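You operate a simulated robot arm through the tools that you are given. There is no shell and no other tool. Be economical: measure what you need, move in short steps, check, and stop when the job is done.

The job below is to be done with a simulated robot arm. You get a single attempt, and the scene is never put back.

JOB
Take both caps off the battery and rub the white crust off its top.
Fine: charger switch off first; lay the caps on the red mat; use the blue pad and put it back where it lay. Both clips and socket THREE stay as they are. Touch keys, switches and plugs with dry hands. Drop and damage nothing; leave nothing else switched on.
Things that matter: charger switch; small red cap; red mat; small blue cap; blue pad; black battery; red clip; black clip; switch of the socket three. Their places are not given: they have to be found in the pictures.

The check looks at the end state, three seconds after you hand in, the way a careful person would. Anything else that was tipped, shoved, dropped, spilled or broken makes it a failure. A push-on lid holds only when it is set on centred and level and pressed home; a screw cap is set on level and turned clockwise until tight.

ROBOT AND FRAMES
A 6-joint arm with a two-finger parallel gripper, fixed in place. Base frame: the origin is at the foot of the arm, x ahead of it, y to its left, z up; the work surface is at about z = 820. Readings come in mm, rad, newtons and seconds.
With the tool pointing down near the work surface it reaches from about 180 to 760 mm from the base axis. Its first joint turns from -2.897 to 2.897 rad. Payload 3.91 kg.
The TCP is the grasp point between the finger pads, 30 mm short of the fingertips. In the tool frame z runs along the fingers and y along their closing line. The gripper opens to 110 mm. The fingers are 20 mm wide and 10 mm thick; the gripper's body (48 by 112 mm) begins 55 mm behind the TCP.
Orientation is told as [roll, pitch, yaw] about the base's x, y, z axes, in that order, counted from this pose: with the fingers straight down and closing along the base's y, the tool's x points along the base's -x, its y along +y and its z along -z.

CONTROLS
- The arm moves only by the tool move_arm. Its argument "motion" is a list of rows, each a list of 3 entries, a list of its own where there are three numbers: the turn, a rotation vector about the tool's x, y, z in units of 45 degrees (1.0 is 45 degrees), then the shift along the tool's x, y, z in units of 250 mm (1.0 is 250 mm), then the gripper command, from -1 (fully open) to 1 (shut), values between in proportion. In form: [[[rx, ry, rz], [tx, ty, tz], claw], ...]. A call has 1 to 8 rows; each row is the pose to reach, as a shift and turn from the pose commanded when the call began, along the tool's axes at that moment. A call with a number of a shift or a turn outside -1 to 1 is refused whole. A row lasts 0.2 s, in which the tool goes at most 50 mm and 0.15 rad; a call with a longer step from one row to the next is refused whole, and so is a gripper value outside its range. A pose out of reach is approached as far as the arm can. The call stops where the force on the tool passes 90 N (or 10 N more than at its start, if that is more) or the arm is blocked; 0.2 s more then pass. Each finger travels about 45 mm/s and halts on what it meets, pressing with about 44 N; the grip force reading is that of the motor and also rises with nothing between the fingers. The clock runs only during rows and for 0.2 s after the last one: add rows that repeat a pose to give the fingers time. The reply holds the time, the measured pose of the TCP, the force on the tool along the base axes, the opening and the grip force, in the units named above and with some noise, and new pictures: "pictures" is both (left out), scene, wrist or none.
- Cameras (640 x 400 px; columns grow to the right, rows downward): "scene" is fixed at [226.9, 495.7, 1574.4]; the picture's right is [-0.57, -0.82, 0.00], its down [-0.74, 0.51, -0.44] and it looks along [0.36, -0.25, -0.90] (base axes); focal length 226 px, centre (320, 200). "wrist" rides on the gripper at [-36, 0, -57] in the tool frame; the picture's right is [0.00, -1.00, 0.00], its down [0.97, 0.00, -0.24] and it looks along [0.24, 0.00, 0.97] (tool axes); focal length 218 px, centre (320, 200).
- raise_lower(by): slides the trunk up (or, below 0, down) by that many mm; the arm rides with it, the base frame stays. It gives what a move gives, with no picture.
- probe_pixels(camera, pixels): for up to 12 pixels [column, row] of the newest picture of that camera ("zoom" is the newest enlarged one), the place [x, y, z] in the base frame of the surface seen there, good to about 2 mm, but the place of the scene camera against the robot may be out by one fixed shift of up to 12 mm in any direction. No time passes.
- enlarge(camera, box): a new picture of the part [left, top, right, bottom] of that camera's present view, enlarged. No time passes.
- sign_off(): hands the job in; it is judged then, once.

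Work in short steps. Measure before you move; look again where a grasp or a placing could have gone wrong, and mend it. You have 80 turns and 120 pictures in all, those below and enlarged ones among them. Open the gripper and draw the arm clear of the work before you hand the job in, unless the task says otherwise; then end with one line.

The tools are called after "Emit:" as name(argument=value, ...) on one line, values as JSON. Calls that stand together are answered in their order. move_arm: Moves the arm, as the interface text tells. Its arguments: {"type":"object","properties":{"motion":{"type":"array"},"pictures":{"type":"string","enum":["both","scene","wrist","none"]}},"required":["motion"]} The other tools are called the same way: raise_lower (by) slides the trunk up or down; probe_pixels (camera, pixels) gives the place of the surface under pixels of a picture; enlarge (camera, box) takes an enlarged picture of a part of a camera's view; sign_off () hands the job in.

At the start:

```text
t: 0.0
position: [370.9, 143.5, 1239.9]
tool_rot: [-0.001, 0.001, 0.002]
contact_force: [0.1, -0.7, 1.4]
width: 109.9
gripper_force: 0.1
trunk travel left (down, up): [-500.0, 90.0]
```

scene: 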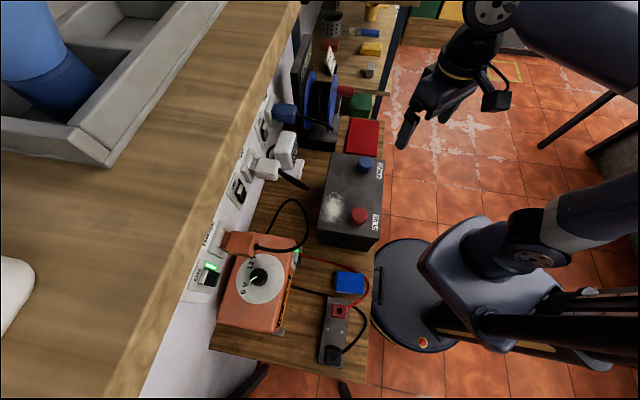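
wrist: 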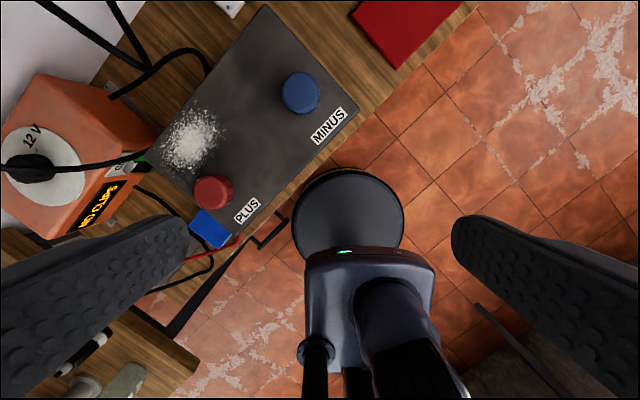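

I see the battery around scene (350,200), the charger at (258,285), the blue pad at (350,283), the red mat at (363,137) and the sockets along the wall. I'll enlarge these areas for detail.

Emit:
enlarge(camera="scene", box=[180, 220, 390, 370])

Emit:
enlarge(camera="scene", box=[220, 90, 420, 260])

Emit:
probe_pixels(camera="scene", pixels=[[366, 163], [358, 215], [335, 207], [363, 137], [350, 283], [258, 277], [208, 275], [339, 310], [333, 354], [352, 305], [325, 240], [375, 250]])

Emit:
probe_pixels(camera="wrist", pixels=[[300, 93], [213, 190], [190, 140], [405, 20], [212, 228], [40, 165], [265, 8], [357, 105], [237, 238], [145, 165], [290, 70], [118, 165]])

```text
2.67 times, centred on (285, 295) of scene
```

zoom: 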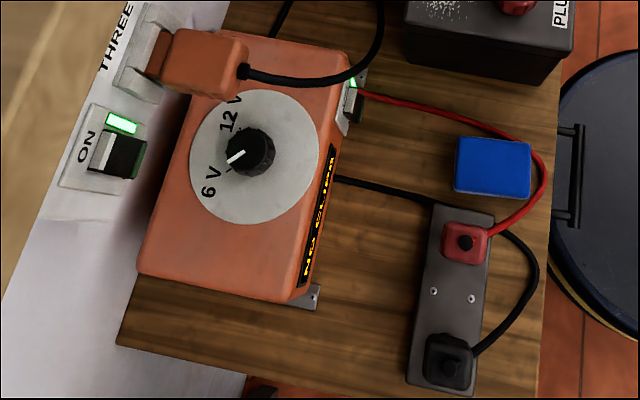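

```text
2.35 times, centred on (320, 175) of scene
```

zoom: 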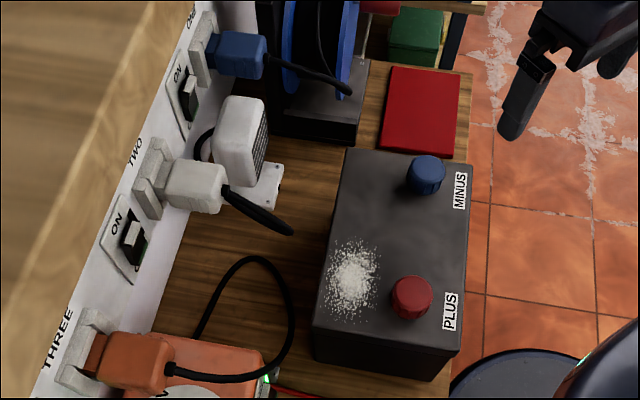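

```text
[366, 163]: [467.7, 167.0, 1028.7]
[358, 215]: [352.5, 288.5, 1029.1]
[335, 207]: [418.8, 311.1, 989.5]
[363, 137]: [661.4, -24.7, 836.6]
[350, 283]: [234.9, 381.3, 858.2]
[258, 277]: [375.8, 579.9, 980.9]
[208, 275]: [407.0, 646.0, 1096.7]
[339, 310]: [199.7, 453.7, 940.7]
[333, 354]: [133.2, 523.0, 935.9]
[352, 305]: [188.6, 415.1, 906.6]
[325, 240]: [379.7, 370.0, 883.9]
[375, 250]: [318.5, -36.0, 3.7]
```

```text
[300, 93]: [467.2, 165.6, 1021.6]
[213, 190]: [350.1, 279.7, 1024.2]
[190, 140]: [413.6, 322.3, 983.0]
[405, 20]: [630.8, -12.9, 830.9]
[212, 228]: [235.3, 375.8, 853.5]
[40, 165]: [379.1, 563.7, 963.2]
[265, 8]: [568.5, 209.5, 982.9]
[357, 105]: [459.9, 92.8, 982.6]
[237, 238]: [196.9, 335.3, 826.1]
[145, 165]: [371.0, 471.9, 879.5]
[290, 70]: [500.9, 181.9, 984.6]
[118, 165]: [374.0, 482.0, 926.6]
```

The scene and wrist probes agree within about 6 mm. The charger's green lamp is near wrist (142,157), so I'll zoom in there, and on the caps and mat.

Emit:
enlarge(camera="wrist", box=[60, 90, 240, 260])

Emit:
enlarge(camera="scene", box=[270, 230, 330, 270])

Emit:
enlarge(camera="wrist", box=[140, 0, 380, 240])

Emit:
probe_pixels(camera="scene", pixels=[[296, 252], [298, 250], [294, 257], [293, 265], [300, 256], [290, 258], [297, 262], [292, 248]])

```text
2.35 times, centred on (150, 175) of wrist
```

zoom: 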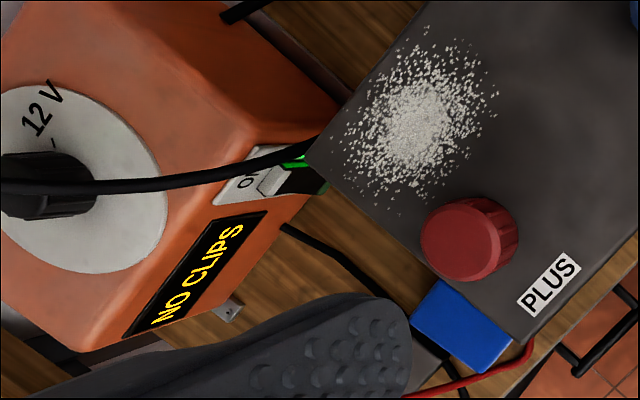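

```text
10.00 times, centred on (300, 250) of scene
```

zoom: 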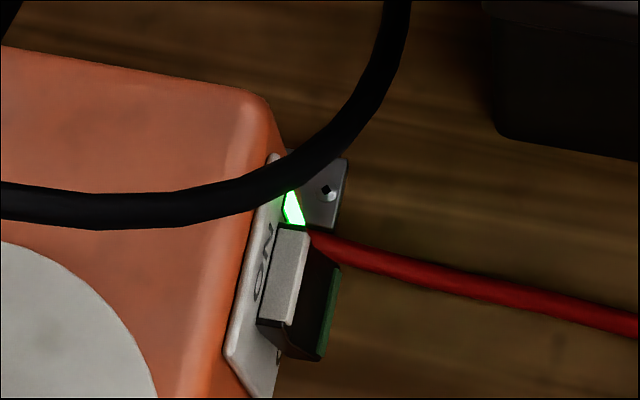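

```text
1.67 times, centred on (260, 120) of wrist
```

zoom: 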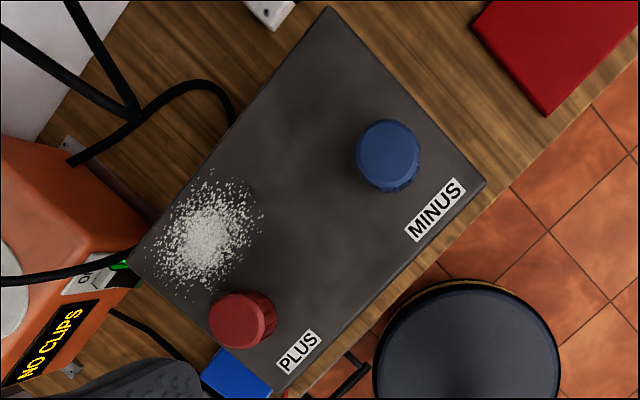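

```text
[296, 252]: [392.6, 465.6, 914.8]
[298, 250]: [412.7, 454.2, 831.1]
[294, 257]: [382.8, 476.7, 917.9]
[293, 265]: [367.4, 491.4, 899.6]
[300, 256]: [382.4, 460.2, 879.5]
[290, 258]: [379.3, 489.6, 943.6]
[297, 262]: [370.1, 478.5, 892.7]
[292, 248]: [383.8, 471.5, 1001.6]
```

The charger switch is a rocker beside "NO CLIPS" on the charger's front face. I'll probe the battery corners, caps, mat and pad in the newest zoom to get the bench direction.

Emit:
probe_pixels(camera="zoom", pixels=[[330, 14], [478, 182], [278, 384], [138, 262], [387, 148], [237, 322], [210, 235], [545, 108], [480, 22], [215, 375], [50, 350], [205, 300]])

Emit:
probe_pixels(camera="wrist", pixels=[[351, 14], [397, 66], [452, 5], [192, 225], [203, 211], [236, 237], [222, 245], [132, 163], [110, 190], [80, 225], [85, 210], [240, 120]])

Emit:
probe_pixels(camera="scene", pixels=[[350, 120], [379, 122], [376, 156], [347, 150], [338, 273], [361, 274], [363, 292], [337, 290], [367, 157], [358, 209], [337, 156], [380, 240]])

```text
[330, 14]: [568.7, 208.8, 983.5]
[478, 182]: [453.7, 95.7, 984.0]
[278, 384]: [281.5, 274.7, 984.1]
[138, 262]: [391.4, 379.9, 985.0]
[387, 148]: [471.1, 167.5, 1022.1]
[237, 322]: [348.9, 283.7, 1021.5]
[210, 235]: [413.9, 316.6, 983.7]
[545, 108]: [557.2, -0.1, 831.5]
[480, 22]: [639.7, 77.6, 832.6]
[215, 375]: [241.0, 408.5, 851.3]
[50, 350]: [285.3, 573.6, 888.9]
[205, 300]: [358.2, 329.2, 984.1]
```

```text
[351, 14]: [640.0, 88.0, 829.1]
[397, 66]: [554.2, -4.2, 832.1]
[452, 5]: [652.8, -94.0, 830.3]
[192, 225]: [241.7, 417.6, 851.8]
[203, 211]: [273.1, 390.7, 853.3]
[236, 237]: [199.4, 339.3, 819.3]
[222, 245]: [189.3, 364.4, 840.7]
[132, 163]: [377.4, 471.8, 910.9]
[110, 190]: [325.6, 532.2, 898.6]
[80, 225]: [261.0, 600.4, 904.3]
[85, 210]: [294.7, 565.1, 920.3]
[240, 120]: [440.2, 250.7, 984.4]
```

```text
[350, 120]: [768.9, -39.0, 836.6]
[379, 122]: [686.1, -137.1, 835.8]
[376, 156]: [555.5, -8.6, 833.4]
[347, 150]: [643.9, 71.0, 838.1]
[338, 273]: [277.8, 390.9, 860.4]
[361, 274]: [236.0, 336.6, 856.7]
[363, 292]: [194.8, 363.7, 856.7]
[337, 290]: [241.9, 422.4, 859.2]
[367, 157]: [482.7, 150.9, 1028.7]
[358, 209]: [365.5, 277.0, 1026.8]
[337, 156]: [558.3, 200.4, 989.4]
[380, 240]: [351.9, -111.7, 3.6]
```

The battery top is at z≈984, the mat at 832 and the pad top at 852. The switch is at about (378,474,905) with its face normal near (-0.74,-0.67). I'll move to a tilted viewpoint in front of it with the fingers closed.

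Emit:
move_arm(motion=[[[-0.046, -0.119, -0.111], [0.034, 0.12, 0.1], 1], [[-0.092, -0.239, -0.222], [0.067, 0.24, 0.2], 1], [[-0.138, -0.358, -0.332], [0.1, 0.36, 0.3], 1], [[-0.184, -0.477, -0.443], [0.134, 0.48, 0.4], 1], [[-0.229, -0.596, -0.554], [0.168, 0.6, 0.5], 1], [[-0.275, -0.716, -0.665], [0.201, 0.72, 0.6], 1], [[-0.321, -0.835, -0.775], [0.235, 0.84, 0.7], 1], [[-0.367, -0.954, -0.886], [0.268, 0.96, 0.8], 1]])

```text
t: 1.8
position: [303.4, 385.4, 1039.5]
tool_rot: [0.002, -0.784, 0.735]
contact_force: [-0.5, -0.1, -0.1]
width: 0.1
gripper_force: 37.4
trunk travel left (down, up): [-500.0, 90.0]
```

scene: 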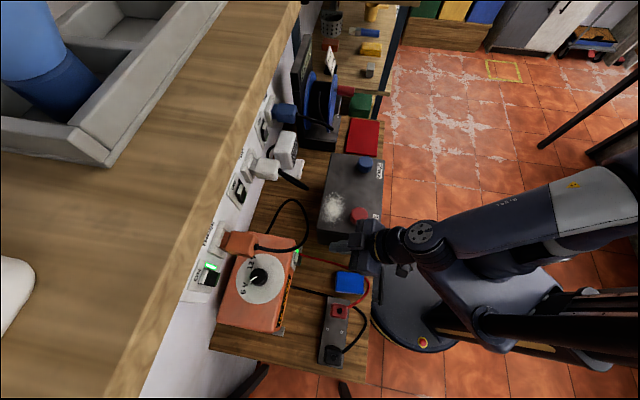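
wrist: 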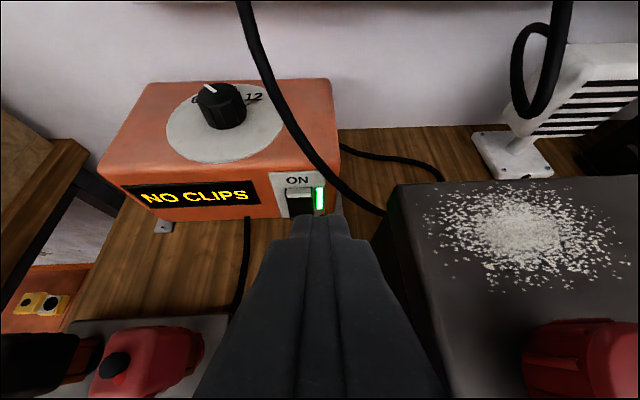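

The rocker is visible at wrist (300,195), with the lamp at (320,198) and a cord looping past on its right. I'll zoom in and probe it.

Emit:
enlarge(camera="wrist", box=[250, 150, 370, 230])

Emit:
probe_pixels(camera="wrist", pixels=[[299, 188], [299, 196], [299, 203], [297, 210], [320, 190], [275, 180], [325, 176], [283, 212], [210, 197], [316, 150], [352, 190], [250, 90]])

```text
5.00 times, centred on (310, 190) of wrist
```

zoom: 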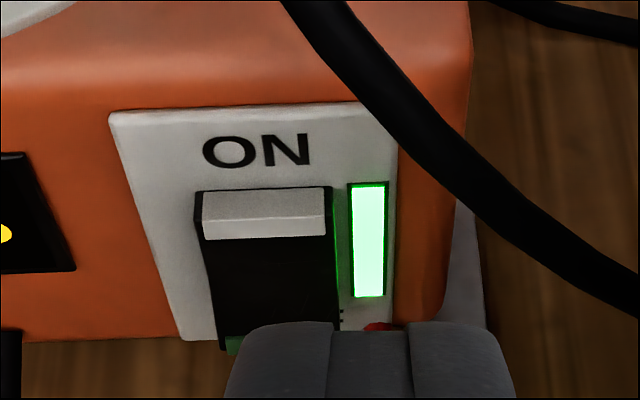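

```text
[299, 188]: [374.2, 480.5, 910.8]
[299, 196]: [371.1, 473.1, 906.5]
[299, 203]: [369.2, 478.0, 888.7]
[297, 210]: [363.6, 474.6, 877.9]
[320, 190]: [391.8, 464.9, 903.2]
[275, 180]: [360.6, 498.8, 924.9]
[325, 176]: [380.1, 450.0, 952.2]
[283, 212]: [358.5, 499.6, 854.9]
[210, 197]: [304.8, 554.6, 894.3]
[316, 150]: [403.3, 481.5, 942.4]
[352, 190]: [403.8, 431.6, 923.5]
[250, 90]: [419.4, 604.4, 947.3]
```

The top of the rocker (ON) is pressed in and the bottom half (z≈870–888) stands out, so pressing the bottom turns it off. I'll bring the closed fingertips to about 8 mm in front of the lower half.

Emit:
move_arm(motion=[[[0, 0, 0], [0.045, 0.072, 0.12], 1], [[0, 0, 0], [0.09, 0.072, 0.24], 1], [[0, 0, 0], [0.136, 0.072, 0.366], 1], [[0, 0, 0], [0.181, 0.072, 0.489], 1], [[0, 0, 0], [0.226, 0.072, 0.611], 1]])

```text
t: 3.0
position: [342.2, 442.4, 892.9]
tool_rot: [0.001, -0.785, 0.734]
contact_force: [-0.2, 0.1, 0.0]
width: 0.0
gripper_force: 37.5
trunk travel left (down, up): [-500.0, 90.0]
```

scene: 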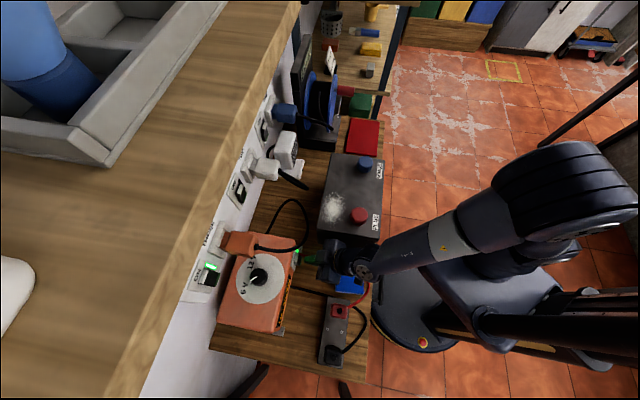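
wrist: 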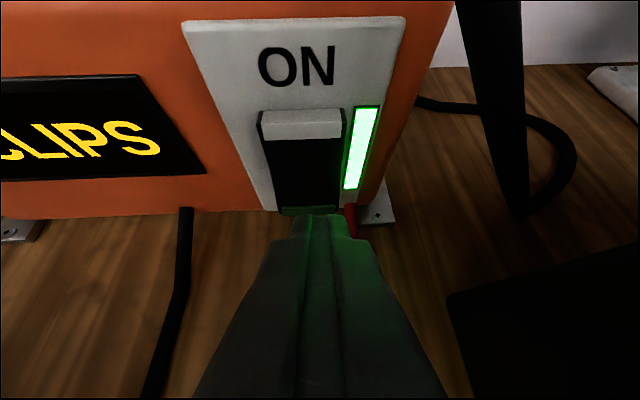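

The fingertips look to be about 10 mm to the right of the rocker's centre. I'll probe before pressing.

Emit:
probe_pixels(camera="wrist", pixels=[[302, 115], [302, 135], [304, 150], [306, 180], [306, 200], [308, 209], [272, 160], [338, 160], [258, 190], [240, 120], [320, 222], [360, 150]])

Emit:
enlarge(camera="wrist", box=[240, 90, 400, 250])

```text
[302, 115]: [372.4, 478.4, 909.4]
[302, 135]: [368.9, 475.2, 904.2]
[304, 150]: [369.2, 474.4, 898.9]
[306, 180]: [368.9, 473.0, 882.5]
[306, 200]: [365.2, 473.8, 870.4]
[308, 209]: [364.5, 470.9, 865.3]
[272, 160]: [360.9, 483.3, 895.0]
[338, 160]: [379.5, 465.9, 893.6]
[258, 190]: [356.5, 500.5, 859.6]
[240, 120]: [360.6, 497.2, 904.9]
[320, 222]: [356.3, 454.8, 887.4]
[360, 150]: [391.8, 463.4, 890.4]
```

```text
2.50 times, centred on (320, 170) of wrist
```

zoom: 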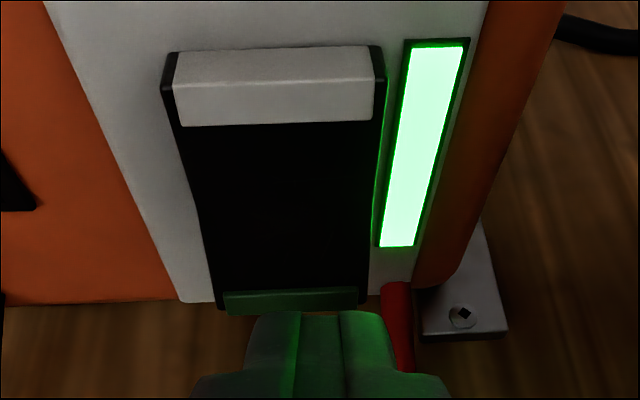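

Rocker centre is at (369,473), about 5 mm to tool +y; its lower half faces r≈589 and the tip corner is about 10 mm short. I'll shift 5 mm sideways and 6 mm down, then press inward in small steps.

Emit:
move_arm(motion=[[[0, 0, 0], [0.017, 0.02, 0.017], 1], [[0, 0, 0], [-0.0115, 0.02, 0.045], 1], [[0, 0, 0], [-0.023, 0.02, 0.056], 1], [[0, 0, 0], [-0.034, 0.02, 0.068], 1]], pictures="wrist")

```text
t: 4.0
position: [350.0, 455.6, 886.7]
tool_rot: [-0.001, -0.782, 0.735]
contact_force: [-19.9, -18.7, 3.6]
width: 0.0
gripper_force: 37.4
trunk travel left (down, up): [-500.0, 90.0]
```

wrist: 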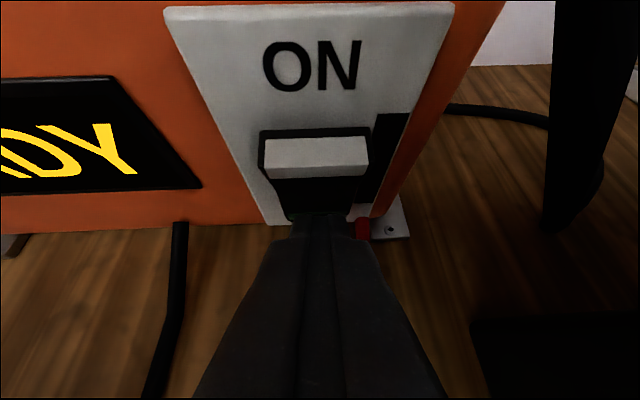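

The lamp is dark, so the charger is off. I'll retreat straight back and up, then check.

Emit:
move_arm(motion=[[[0, 0, 0], [0.085, 0, -0.085], 1], [[0, 0, 0], [0.17, 0, -0.17], 1], [[0, 0, 0], [0.12, 0, -0.3], 1], [[0, 0, 0], [0.0, 0, -0.43], 1], [[0, 0, 0], [-0.1, 0, -0.55], 1], [[0, 0, 0], [-0.198, 0, -0.65], 1]])

```text
t: 5.4
position: [294.0, 403.8, 1036.4]
tool_rot: [0.0, -0.786, 0.735]
contact_force: [0.6, -0.2, 0.0]
width: 0.0
gripper_force: 37.8
trunk travel left (down, up): [-500.0, 90.0]
```

scene: 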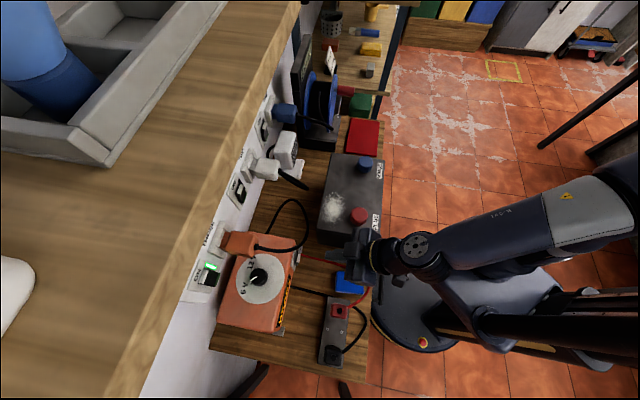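
wrist: 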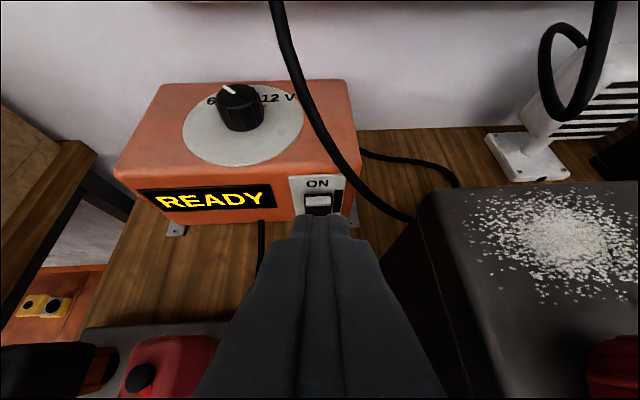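

The charger reads READY with its lamp off. Next I'll rise, turn the tool straight down and go over the red cap.

Emit:
move_arm(motion=[[[0, 0.125, 0], [-0.09, 0, -0.09], 1], [[0, 0.25, 0], [-0.18, 0, -0.18], 1], [[0, 0.4, 0], [-0.16, -0.1, -0.2], -0.27], [[0, 0.55, 0], [-0.13, -0.2, -0.22], -0.27], [[0, 0.7, 0], [-0.11, -0.3, -0.25], -0.27], [[0, 0.85, 0], [-0.09, -0.4, -0.27], -0.27], [[0, 1, 0], [-0.068, -0.508, -0.294], -0.27], [[0, 1, 0], [-0.068, -0.508, -0.294], -0.27]])

```text
t: 7.2
position: [349.0, 281.9, 1099.5]
tool_rot: [-0.001, 0.001, 0.734]
contact_force: [-0.6, 0.1, 0.0]
width: 70.1
gripper_force: 0.1
trunk travel left (down, up): [-500.0, 90.0]
```

scene: 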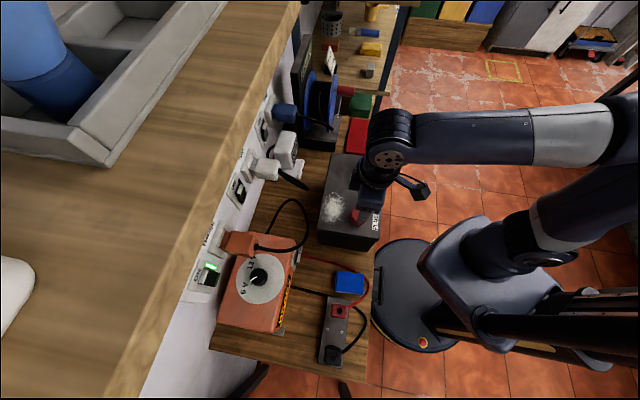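
wrist: 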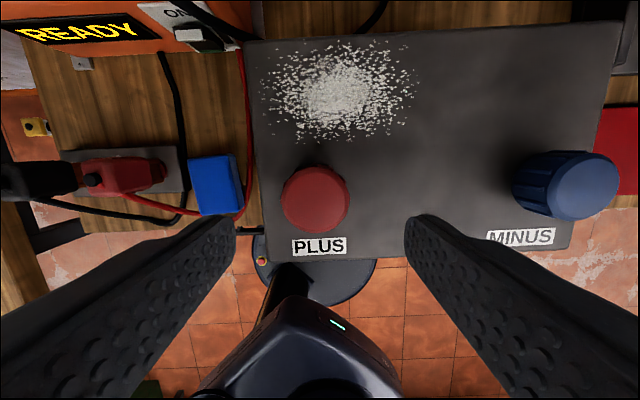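

There's a clear view: the red cap is at wrist (315,199), the pad at (215,185) and the cable next to it. I'll probe all of them and zoom in on the caps.

Emit:
probe_pixels(camera="wrist", pixels=[[286, 199], [344, 199], [315, 172], [315, 200], [310, 225], [188, 160], [234, 155], [242, 210], [200, 214], [340, 90], [270, 90], [412, 90]])

Emit:
enlarge(camera="wrist", box=[240, 20, 440, 260])

Emit:
enlarge(camera="wrist", box=[150, 120, 290, 240])

Emit:
probe_pixels(camera="zoom", pixels=[[180, 170], [390, 160], [430, 420], [240, 440], [195, 200], [415, 380], [290, 300]])

```text
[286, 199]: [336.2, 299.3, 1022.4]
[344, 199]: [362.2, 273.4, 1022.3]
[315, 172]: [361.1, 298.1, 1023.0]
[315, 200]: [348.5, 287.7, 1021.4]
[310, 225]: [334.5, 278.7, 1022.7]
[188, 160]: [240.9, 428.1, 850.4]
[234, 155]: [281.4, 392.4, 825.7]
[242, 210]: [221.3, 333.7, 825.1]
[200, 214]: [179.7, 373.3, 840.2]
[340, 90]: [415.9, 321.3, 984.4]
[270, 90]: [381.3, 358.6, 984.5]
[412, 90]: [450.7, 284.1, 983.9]
```

```text
1.67 times, centred on (340, 140) of wrist
```

zoom: 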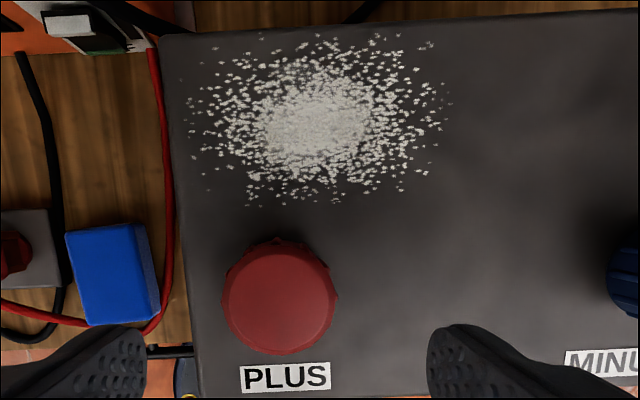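

```text
3.33 times, centred on (220, 180) of wrist
```

zoom: 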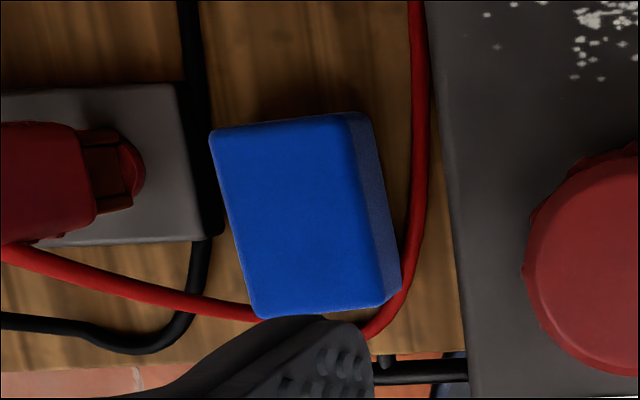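

```text
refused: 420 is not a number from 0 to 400
```

The red cap's centre is at about (348.5,287) and it's about 40 mm wide. I'll centre over it and descend so the tips are about 7 mm above the battery top.

Emit:
move_arm(motion=[[[0, 0, 0], [-0.012, 0.016, 0.1], -0.27], [[0, 0, 0], [-0.012, 0.016, 0.2], -0.27], [[0, 0, 0], [-0.012, 0.016, 0.28], -0.27], [[0, 0, 0], [-0.012, 0.016, 0.316], -0.27]], pictures="wrist")

```text
t: 8.2
position: [348.8, 288.6, 1020.6]
tool_rot: [0.003, -0.001, 0.734]
contact_force: [0.3, -0.9, 0.0]
width: 70.0
gripper_force: 0.1
trunk travel left (down, up): [-500.0, 90.0]
```

wrist: 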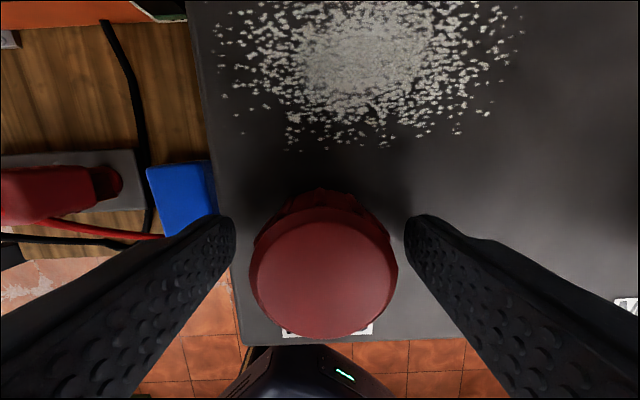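

The cap is centred between the fingers. I'll close on it.

Emit:
move_arm(motion=[[[0, 0, 0], [0, 0, 0], 1], [[0, 0, 0], [0, 0, 0], 1], [[0, 0, 0], [0, 0, 0], 1], [[0, 0, 0], [0, 0, 0], 1]], pictures="wrist")

```text
t: 9.2
position: [347.1, 288.3, 1020.7]
tool_rot: [-0.001, 0.001, 0.735]
contact_force: [-0.7, -0.4, -0.8]
width: 42.8
gripper_force: 43.8
trunk travel left (down, up): [-500.0, 90.0]
```

wrist: 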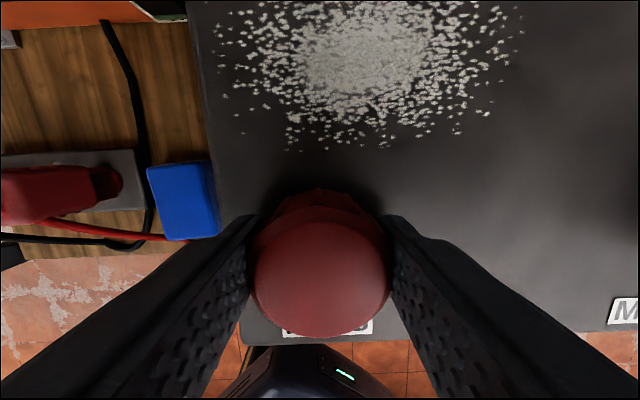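

Gripped at 42.8 mm. I'll lift a few mm to see whether the cap pulls off or is screwed on.

Emit:
move_arm(motion=[[[0, 0, 0], [0, 0, -0.004], 1], [[0, 0, 0], [0, 0, -0.008], 1], [[0, 0, 0], [0, 0, -0.012], 1]], pictures="wrist")

```text
t: 10.0
position: [347.4, 288.3, 1023.9]
tool_rot: [-0.001, 0.0, 0.734]
contact_force: [-0.2, 0.7, -0.6]
width: 42.7
gripper_force: 43.4
trunk travel left (down, up): [-500.0, 90.0]
```

wrist: 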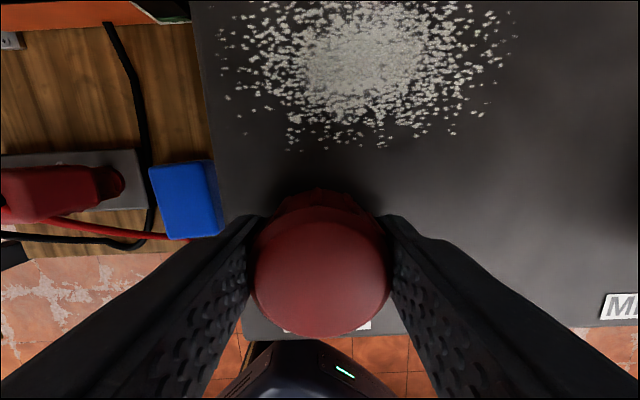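

It lifts freely (force about 0). I'll lift it well clear and probe the drum and the area around the mat.

Emit:
move_arm(motion=[[[0, 0, 0], [0, 0, -0.1], 1], [[0, 0, 0], [0, 0, -0.2], 1], [[0, 0, 0], [0, 0, -0.3], 1], [[0, 0, 0], [0, 0, -0.4], 1]])

Emit:
probe_pixels(camera="scene", pixels=[[322, 72], [338, 80], [318, 120], [335, 148], [385, 93], [350, 91], [350, 118], [380, 120], [362, 103], [348, 122]])

Emit:
enlarge(camera="scene", box=[270, 60, 420, 160])

```text
t: 11.0
position: [349.1, 288.2, 1124.7]
tool_rot: [0.0, -0.002, 0.734]
contact_force: [0.9, -0.6, -1.4]
width: 42.7
gripper_force: 44.3
trunk travel left (down, up): [-500.0, 90.0]
```

scene: 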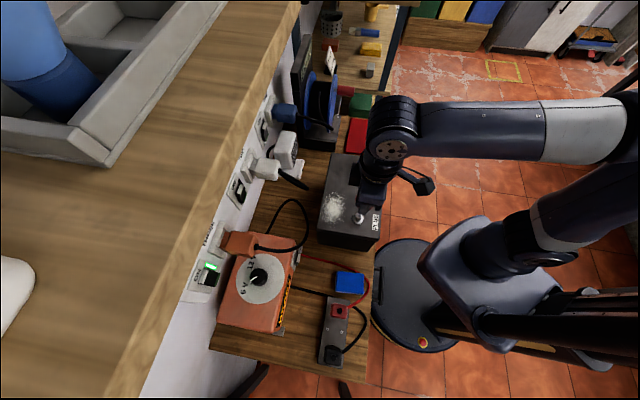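
wrist: 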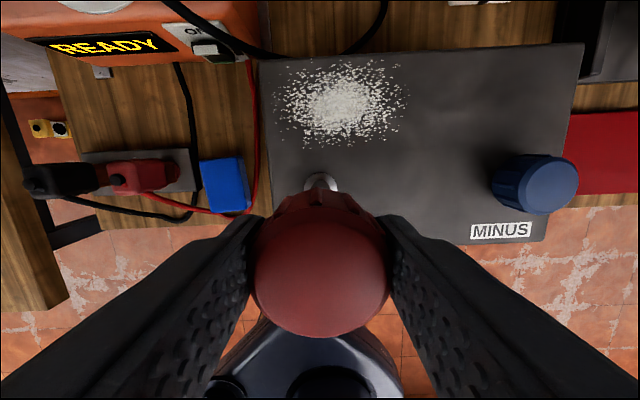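

```text
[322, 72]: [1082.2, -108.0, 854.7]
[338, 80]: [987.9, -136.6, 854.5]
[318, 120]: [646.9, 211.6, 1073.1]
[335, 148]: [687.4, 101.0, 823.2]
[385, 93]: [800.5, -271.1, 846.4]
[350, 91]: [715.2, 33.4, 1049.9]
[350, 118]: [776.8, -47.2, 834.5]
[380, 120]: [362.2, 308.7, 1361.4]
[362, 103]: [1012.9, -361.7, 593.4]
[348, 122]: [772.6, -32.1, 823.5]
```

```text
4.00 times, centred on (345, 110) of scene
```

zoom: 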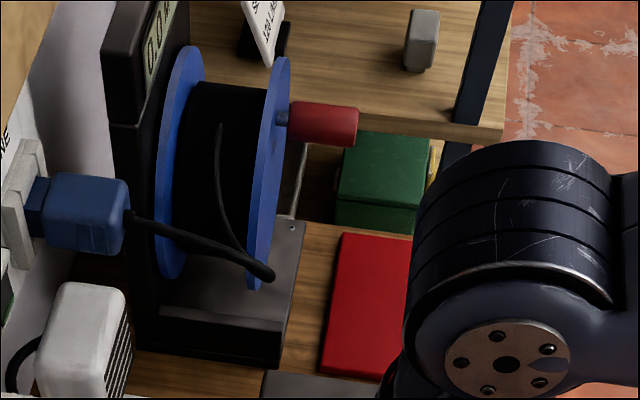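

The terminal is bare and the red cap is held. The crank knob on the drum hangs at z≈1050 just past the mat's inner edge, so I'll place the caps toward the front half. I'm carrying it along the bench towards the mat at z 1125.

Emit:
move_arm(motion=[[[0, 0, 0], [-0.003, -0.15, 0], 1], [[0, 0, 0], [-0.006, -0.32, 0], 1], [[0, 0, 0], [-0.008, -0.49, 0], 1], [[0, 0, 0], [-0.01, -0.66, 0], 1], [[0, 0, 0], [-0.013, -0.83, 0], 1], [[0, 0, 0], [-0.015, -0.964, 0], 1]], pictures="none")

Emit:
move_arm(motion=[[[0, 0, 0], [-0.003, -0.15, 0], 1], [[0, 0, 0], [-0.006, -0.32, 0], 1], [[0, 0, 0], [-0.008, -0.49, 0], 1], [[0, 0, 0], [-0.01, -0.66, 0], 1], [[0, 0, 0], [-0.013, -0.83, 0], 1], [[0, 0, 0], [-0.015, -0.964, 0], 1]])

```text
t: 12.4
position: [511.9, 111.1, 1124.5]
tool_rot: [0.0, 0.001, 0.735]
contact_force: [0.2, 0.4, -0.5]
width: 42.5
gripper_force: 43.8
trunk travel left (down, up): [-500.0, 90.0]
```

```text
t: 13.8
position: [677.4, -64.7, 1123.9]
tool_rot: [-0.003, 0.0, 0.734]
contact_force: [0.2, -0.2, -0.5]
width: 42.9
gripper_force: 44.1
trunk travel left (down, up): [-500.0, 90.0]
```

scene: 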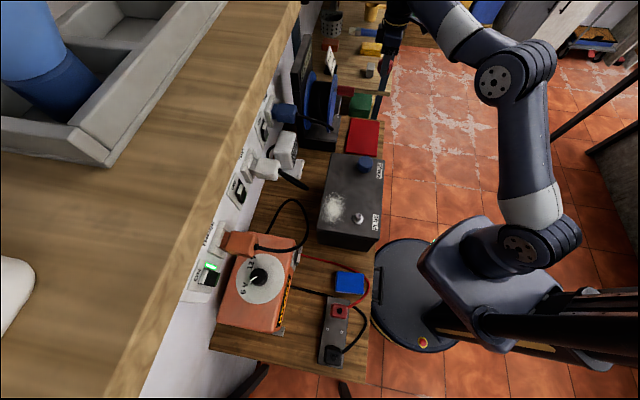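
wrist: 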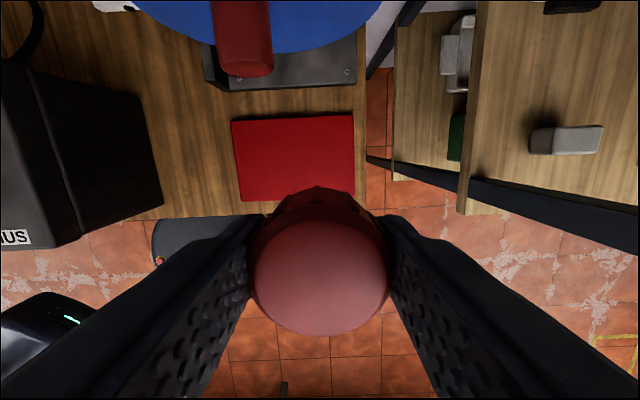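

The mat spans wrist (233–354,115–203). I'll probe its corners and the knob end.

Emit:
probe_pixels(camera="wrist", pixels=[[234, 124], [350, 118], [243, 198], [353, 188], [262, 197], [245, 70], [225, 70], [268, 68], [345, 50], [300, 160], [150, 200], [362, 195]])

```text
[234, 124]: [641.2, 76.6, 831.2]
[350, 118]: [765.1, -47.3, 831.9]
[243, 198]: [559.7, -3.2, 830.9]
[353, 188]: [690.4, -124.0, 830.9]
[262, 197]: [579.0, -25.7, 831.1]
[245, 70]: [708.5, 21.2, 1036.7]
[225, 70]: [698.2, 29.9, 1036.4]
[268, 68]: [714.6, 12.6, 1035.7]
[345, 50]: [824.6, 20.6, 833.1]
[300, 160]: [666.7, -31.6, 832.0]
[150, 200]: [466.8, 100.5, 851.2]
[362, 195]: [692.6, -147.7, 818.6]
```

The mat corners agree, and P2=(678,-65) is well inside and clear of the knob. Descending 200 mm.

Emit:
move_arm(motion=[[[0, 0, 0], [0, 0, 0.16], 1], [[0, 0, 0], [0, 0, 0.32], 1], [[0, 0, 0], [0, 0, 0.48], 1], [[0, 0, 0], [0, 0, 0.64], 1], [[0, 0, 0], [0, 0, 0.8], 1], [[0, 0, 0], [0, 0, 0.9], 1]])

```text
t: 15.2
position: [678.0, -62.7, 899.5]
tool_rot: [0.0, -0.003, 0.733]
contact_force: [-0.2, 0.3, -1.1]
width: 42.6
gripper_force: 43.7
trunk travel left (down, up): [-500.0, 90.0]
```

scene: 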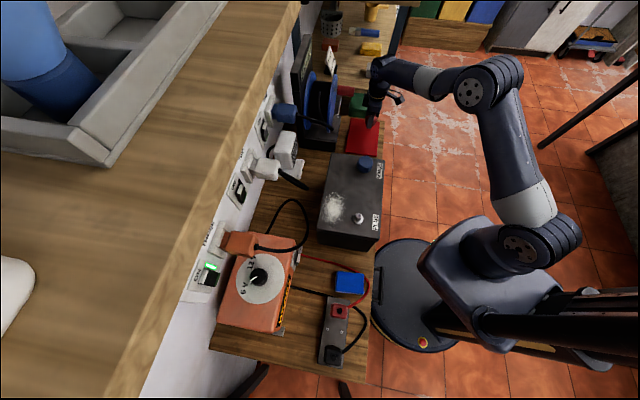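
wrist: 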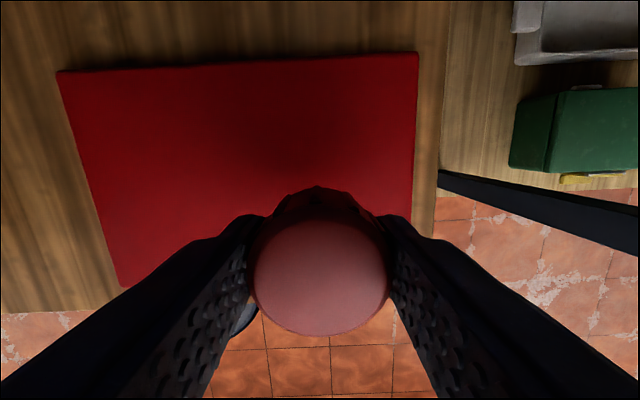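

It's over the mat. I'll lower in small steps with contact expected at TCP z≈868, then check the force.

Emit:
move_arm(motion=[[[0, 0, 0], [0, 0, 0.06], 1], [[0, 0, 0], [0, 0, 0.1], 1], [[0, 0, 0], [0, 0, 0.114], 1], [[0, 0, 0], [0, 0, 0.12], 1], [[0, 0, 0], [0, 0, 0.126], 1]], pictures="none")

```text
t: 16.4
position: [677.7, -63.2, 867.4]
tool_rot: [0.0, 0.0, 0.734]
contact_force: [-0.1, 0.5, -0.2]
width: 42.3
gripper_force: 43.8
trunk travel left (down, up): [-500.0, 90.0]
```

No contact yet. I'll go down in 1.5 mm steps.

Emit:
move_arm(motion=[[[0, 0, 0], [0, 0, 0.006], 1], [[0, 0, 0], [0, 0, 0.012], 1]], pictures="wrist")

```text
t: 17.0
position: [677.6, -64.0, 863.8]
tool_rot: [0.001, -0.002, 0.735]
contact_force: [-0.8, -0.2, -1.1]
width: 42.6
gripper_force: 44.4
trunk travel left (down, up): [-500.0, 90.0]
```

wrist: 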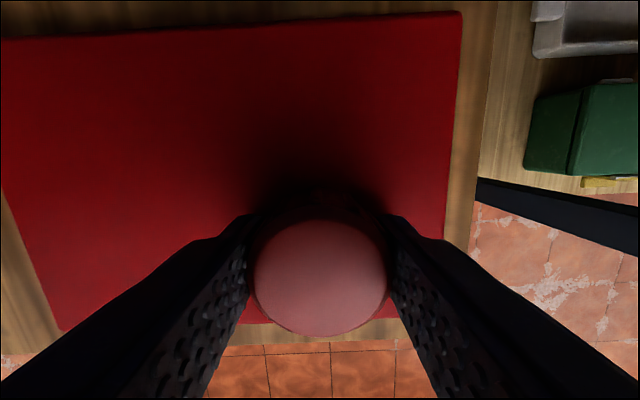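

The tips are near the mat (about 834). One more small step.

Emit:
move_arm(motion=[[[0, 0, 0], [0, 0, 0.004], 1], [[0, 0, 0], [0, 0, 0.008], 1]], pictures="none")

```text
t: 17.6
position: [677.3, -62.8, 862.2]
tool_rot: [0.001, 0.001, 0.735]
contact_force: [-0.4, -0.5, -0.6]
width: 42.4
gripper_force: 44.2
trunk travel left (down, up): [-500.0, 90.0]
```

Still no force. I'll probe the cap top relative to the TCP, and the mat next to it.

Emit:
probe_pixels(camera="wrist", pixels=[[320, 290], [320, 240], [320, 320], [240, 180], [320, 150], [400, 180], [320, 205], [220, 290]])

Emit:
enlarge(camera="scene", box=[330, 60, 420, 160])

```text
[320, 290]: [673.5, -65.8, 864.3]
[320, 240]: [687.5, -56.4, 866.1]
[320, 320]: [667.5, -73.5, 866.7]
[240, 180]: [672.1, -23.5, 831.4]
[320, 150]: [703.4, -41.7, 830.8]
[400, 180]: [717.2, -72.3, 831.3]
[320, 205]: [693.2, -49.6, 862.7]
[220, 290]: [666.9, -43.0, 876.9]
```

```text
4.00 times, centred on (375, 110) of scene
```

zoom: 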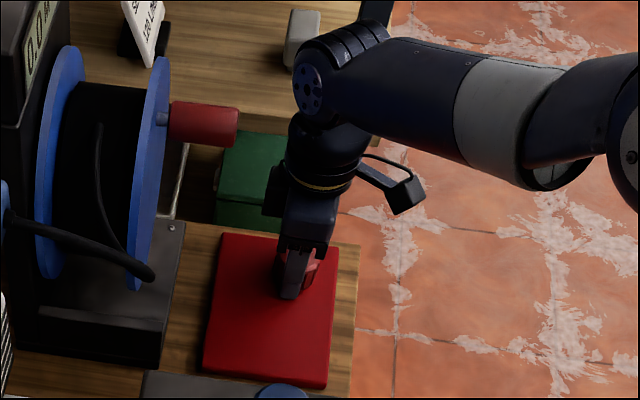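

The cap top is at 865, so its bottom must be about 1–2 mm above the mat. I'll creep down until contact shows.

Emit:
move_arm(motion=[[[0, 0, 0], [0, 0, 0.003], 1], [[0, 0, 0], [0, 0, 0.006], 1]], pictures="none")

```text
t: 18.2
position: [678.1, -64.6, 862.1]
tool_rot: [0.0, -0.001, 0.735]
contact_force: [-1.0, 0.5, 6.8]
width: 42.5
gripper_force: 44.6
trunk travel left (down, up): [-500.0, 90.0]
```

Contact at 6.8 N. I'll release and back straight up.

Emit:
move_arm(motion=[[[0, 0, 0], [0, 0, 0], -0.13], [[0, 0, 0], [0, 0, 0], -0.13], [[0, 0, 0], [0, 0, 0], -0.13], [[0, 0, 0], [0, 0, -0.06], -0.13], [[0, 0, 0], [0, 0, -0.2], -0.13], [[0, 0, 0], [0, 0, -0.38], -0.13], [[0, 0, 0], [0, 0, -0.56], -0.13], [[0, 0, 0], [0, 0, -0.74], -0.13]])

```text
t: 20.0
position: [676.1, -64.6, 1045.4]
tool_rot: [0.002, 0.0, 0.734]
contact_force: [-0.1, 1.2, 0.4]
width: 62.3
gripper_force: 0.0
trunk travel left (down, up): [-500.0, 90.0]
```

scene: 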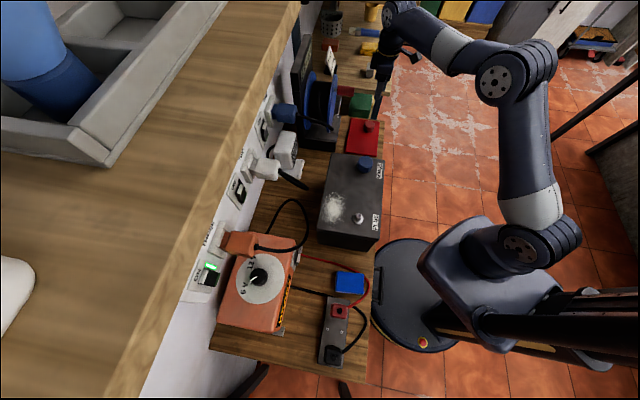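
wrist: 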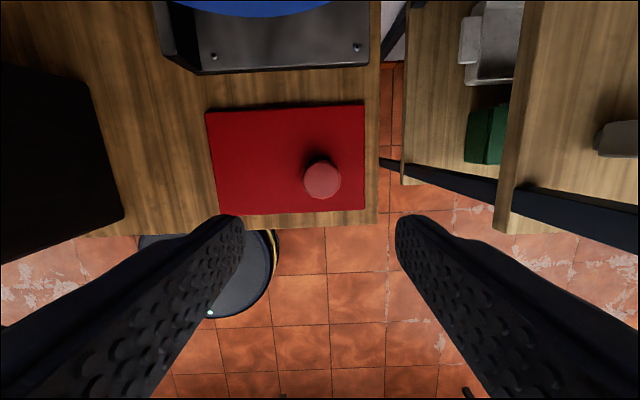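

The red cap is standing on the mat. I'll go up and over to the blue cap.

Emit:
move_arm(motion=[[[0, 0, 0], [0, 0, -0.15], -0.27], [[0, 0, 0], [0, 0.1, -0.25], -0.27], [[0, 0, 0], [0, 0.27, -0.25], -0.27], [[0, 0, 0], [0, 0.44, -0.25], -0.27], [[0, 0, 0], [0, 0.61, -0.25], -0.27], [[0, 0, 0], [0, 0.78, -0.25], -0.27], [[0, 0, 0], [0, 0.95, -0.25], -0.27]], pictures="none")

Emit:
move_arm(motion=[[[0, 0, 0], [0, 0.15, 0], -0.27], [[0, 0, 0], [0, 0.286, 0], -0.27], [[0, 0, 0], [0, 0.286, 0], -0.27]], pictures="wrist")

```text
t: 21.6
position: [516.5, 111.6, 1108.4]
tool_rot: [0.001, -0.003, 0.736]
contact_force: [-0.9, 0.2, -0.2]
width: 69.9
gripper_force: 0.1
trunk travel left (down, up): [-500.0, 90.0]
```

```text
t: 22.4
position: [470.4, 166.0, 1108.2]
tool_rot: [0.001, 0.0, 0.735]
contact_force: [0.3, 0.1, 0.6]
width: 69.7
gripper_force: 0.2
trunk travel left (down, up): [-500.0, 90.0]
```

wrist: 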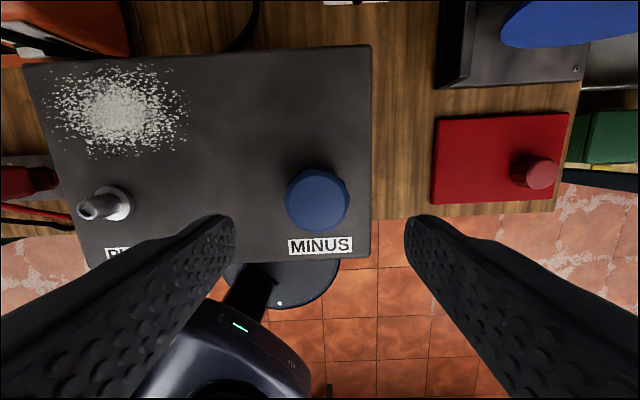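

The blue cap is at wrist (318,199). I'll probe its rim.

Emit:
probe_pixels(camera="wrist", pixels=[[290, 200], [346, 200], [318, 174], [318, 200], [318, 224]])

```text
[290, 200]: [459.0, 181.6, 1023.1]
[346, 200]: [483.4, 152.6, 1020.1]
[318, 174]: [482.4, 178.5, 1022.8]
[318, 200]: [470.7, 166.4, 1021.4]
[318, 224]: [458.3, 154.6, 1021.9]
```

The centre is (471,167), directly under the TCP. Descending and gripping.

Emit:
move_arm(motion=[[[0, 0, 0], [-0.003, 0, 0.12], -0.27], [[0, 0, 0], [-0.003, 0, 0.24], -0.27], [[0, 0, 0], [-0.003, 0, 0.32], -0.27], [[0, 0, 0], [-0.003, 0, 0.352], -0.27], [[0, 0, 0], [-0.003, 0, 0.352], 1], [[0, 0, 0], [-0.003, 0, 0.352], 1], [[0, 0, 0], [-0.003, 0, 0.352], 1], [[0, 0, 0], [-0.003, 0, 0.352], 1]], pictures="wrist")

```text
t: 24.2
position: [469.7, 166.4, 1019.5]
tool_rot: [0.0, 0.0, 0.734]
contact_force: [-6.7, 6.4, -1.6]
width: 42.6
gripper_force: 43.7
trunk travel left (down, up): [-500.0, 90.0]
```

wrist: 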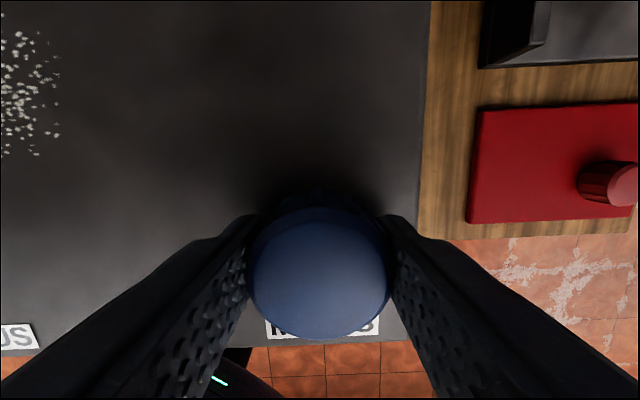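

Gripped at 42.6 mm. I'll make a small test lift.

Emit:
move_arm(motion=[[[0, 0, 0], [0, 0, -0.004], 1], [[0, 0, 0], [0, 0, -0.008], 1], [[0, 0, 0], [0, 0, -0.012], 1]], pictures="wrist")

```text
t: 25.0
position: [470.0, 166.1, 1023.8]
tool_rot: [0.0, -0.003, 0.735]
contact_force: [-7.8, 6.4, -3.6]
width: 42.8
gripper_force: 44.0
trunk travel left (down, up): [-500.0, 90.0]
```

wrist: 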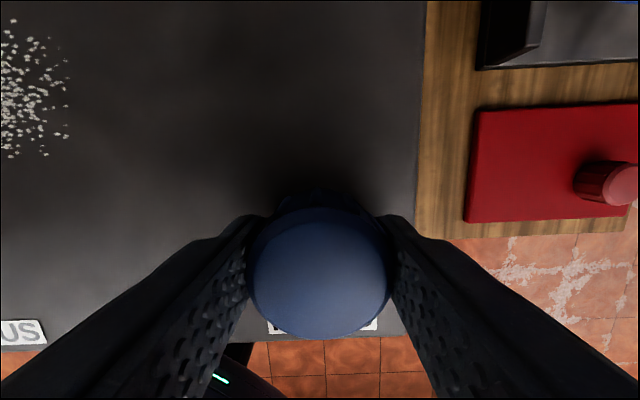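

It lifts freely. I'll raise it and carry it to the mat spot at (617,-4).

Emit:
move_arm(motion=[[[0, 0, 0], [0, 0.003, -0.13], 1], [[0, 0, 0], [0, 0, -0.26], 1], [[0, 0, 0], [0, 0, -0.4], 1], [[0, 0, 0], [0, 0, -0.4], 1]], pictures="none")

Emit:
move_arm(motion=[[[0, 0, 0], [0.003, -0.15, 0], 1], [[0, 0, 0], [0.006, -0.3, 0], 1], [[0, 0, 0], [0.01, -0.45, 0], 1], [[0, 0, 0], [0.013, -0.6, 0], 1], [[0, 0, 0], [0.016, -0.75, 0], 1], [[0, 0, 0], [0.019, -0.9, 0], 1], [[0, 0, 0], [0.019, -0.9, 0], 1]])

```text
t: 26.0
position: [471.1, 165.7, 1121.9]
tool_rot: [0.0, -0.001, 0.736]
contact_force: [0.3, 0.8, -0.4]
width: 42.7
gripper_force: 43.6
trunk travel left (down, up): [-500.0, 90.0]
```

```text
t: 27.6
position: [618.9, -5.1, 1124.8]
tool_rot: [0.001, -0.001, 0.735]
contact_force: [-0.2, -0.2, 0.3]
width: 42.3
gripper_force: 43.9
trunk travel left (down, up): [-500.0, 90.0]
```

scene: 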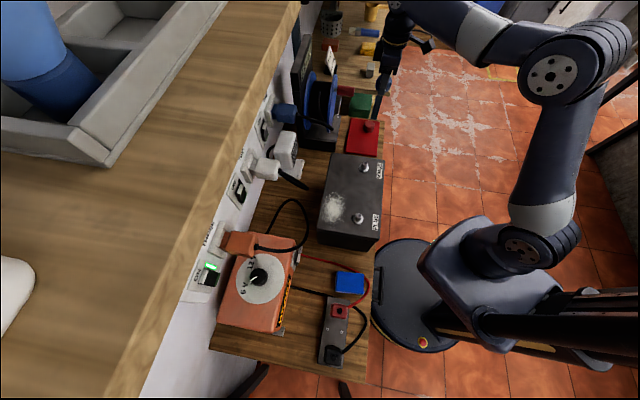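
wrist: 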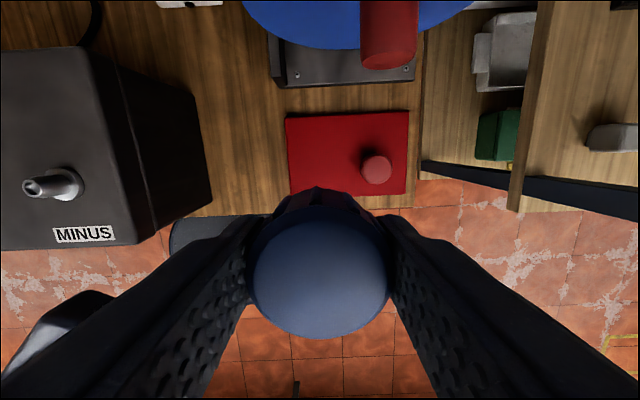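

Both terminals are bare. Lowering the blue cap onto the mat, fast at first and then slowly.

Emit:
move_arm(motion=[[[0, 0, 0], [0, 0, 0.16], 1], [[0, 0, 0], [0, 0, 0.32], 1], [[0, 0, 0], [0, 0, 0.48], 1], [[0, 0, 0], [0, 0, 0.64], 1], [[0, 0, 0], [0, 0, 0.8], 1], [[0, 0, 0], [0, 0, 0.92], 1], [[0, 0, 0], [0, 0, 0.98], 1], [[0, 0, 0], [0, 0, 0.98], 1]], pictures="wrist")

```text
t: 29.4
position: [619.9, -3.6, 878.3]
tool_rot: [0.0, 0.001, 0.734]
contact_force: [-0.7, -0.3, -0.4]
width: 42.4
gripper_force: 43.9
trunk travel left (down, up): [-500.0, 90.0]
```

wrist: 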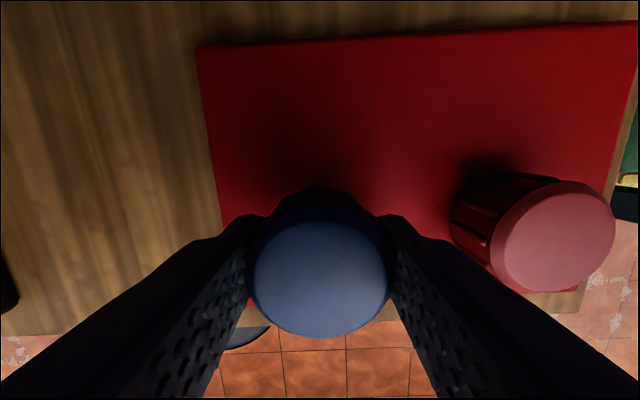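

The spacing is good. I'll creep down to contact.

Emit:
move_arm(motion=[[[0, 0, 0], [0, 0, 0.03], 1], [[0, 0, 0], [0, 0, 0.05], 1], [[0, 0, 0], [0, 0, 0.058], 1], [[0, 0, 0], [0, 0, 0.064], 1], [[0, 0, 0], [0, 0, 0.068], 1]], pictures="none")

```text
t: 30.6
position: [618.2, -4.2, 863.0]
tool_rot: [-0.001, -0.002, 0.734]
contact_force: [-0.3, -0.3, 5.5]
width: 42.4
gripper_force: 44.1
trunk travel left (down, up): [-500.0, 90.0]
```

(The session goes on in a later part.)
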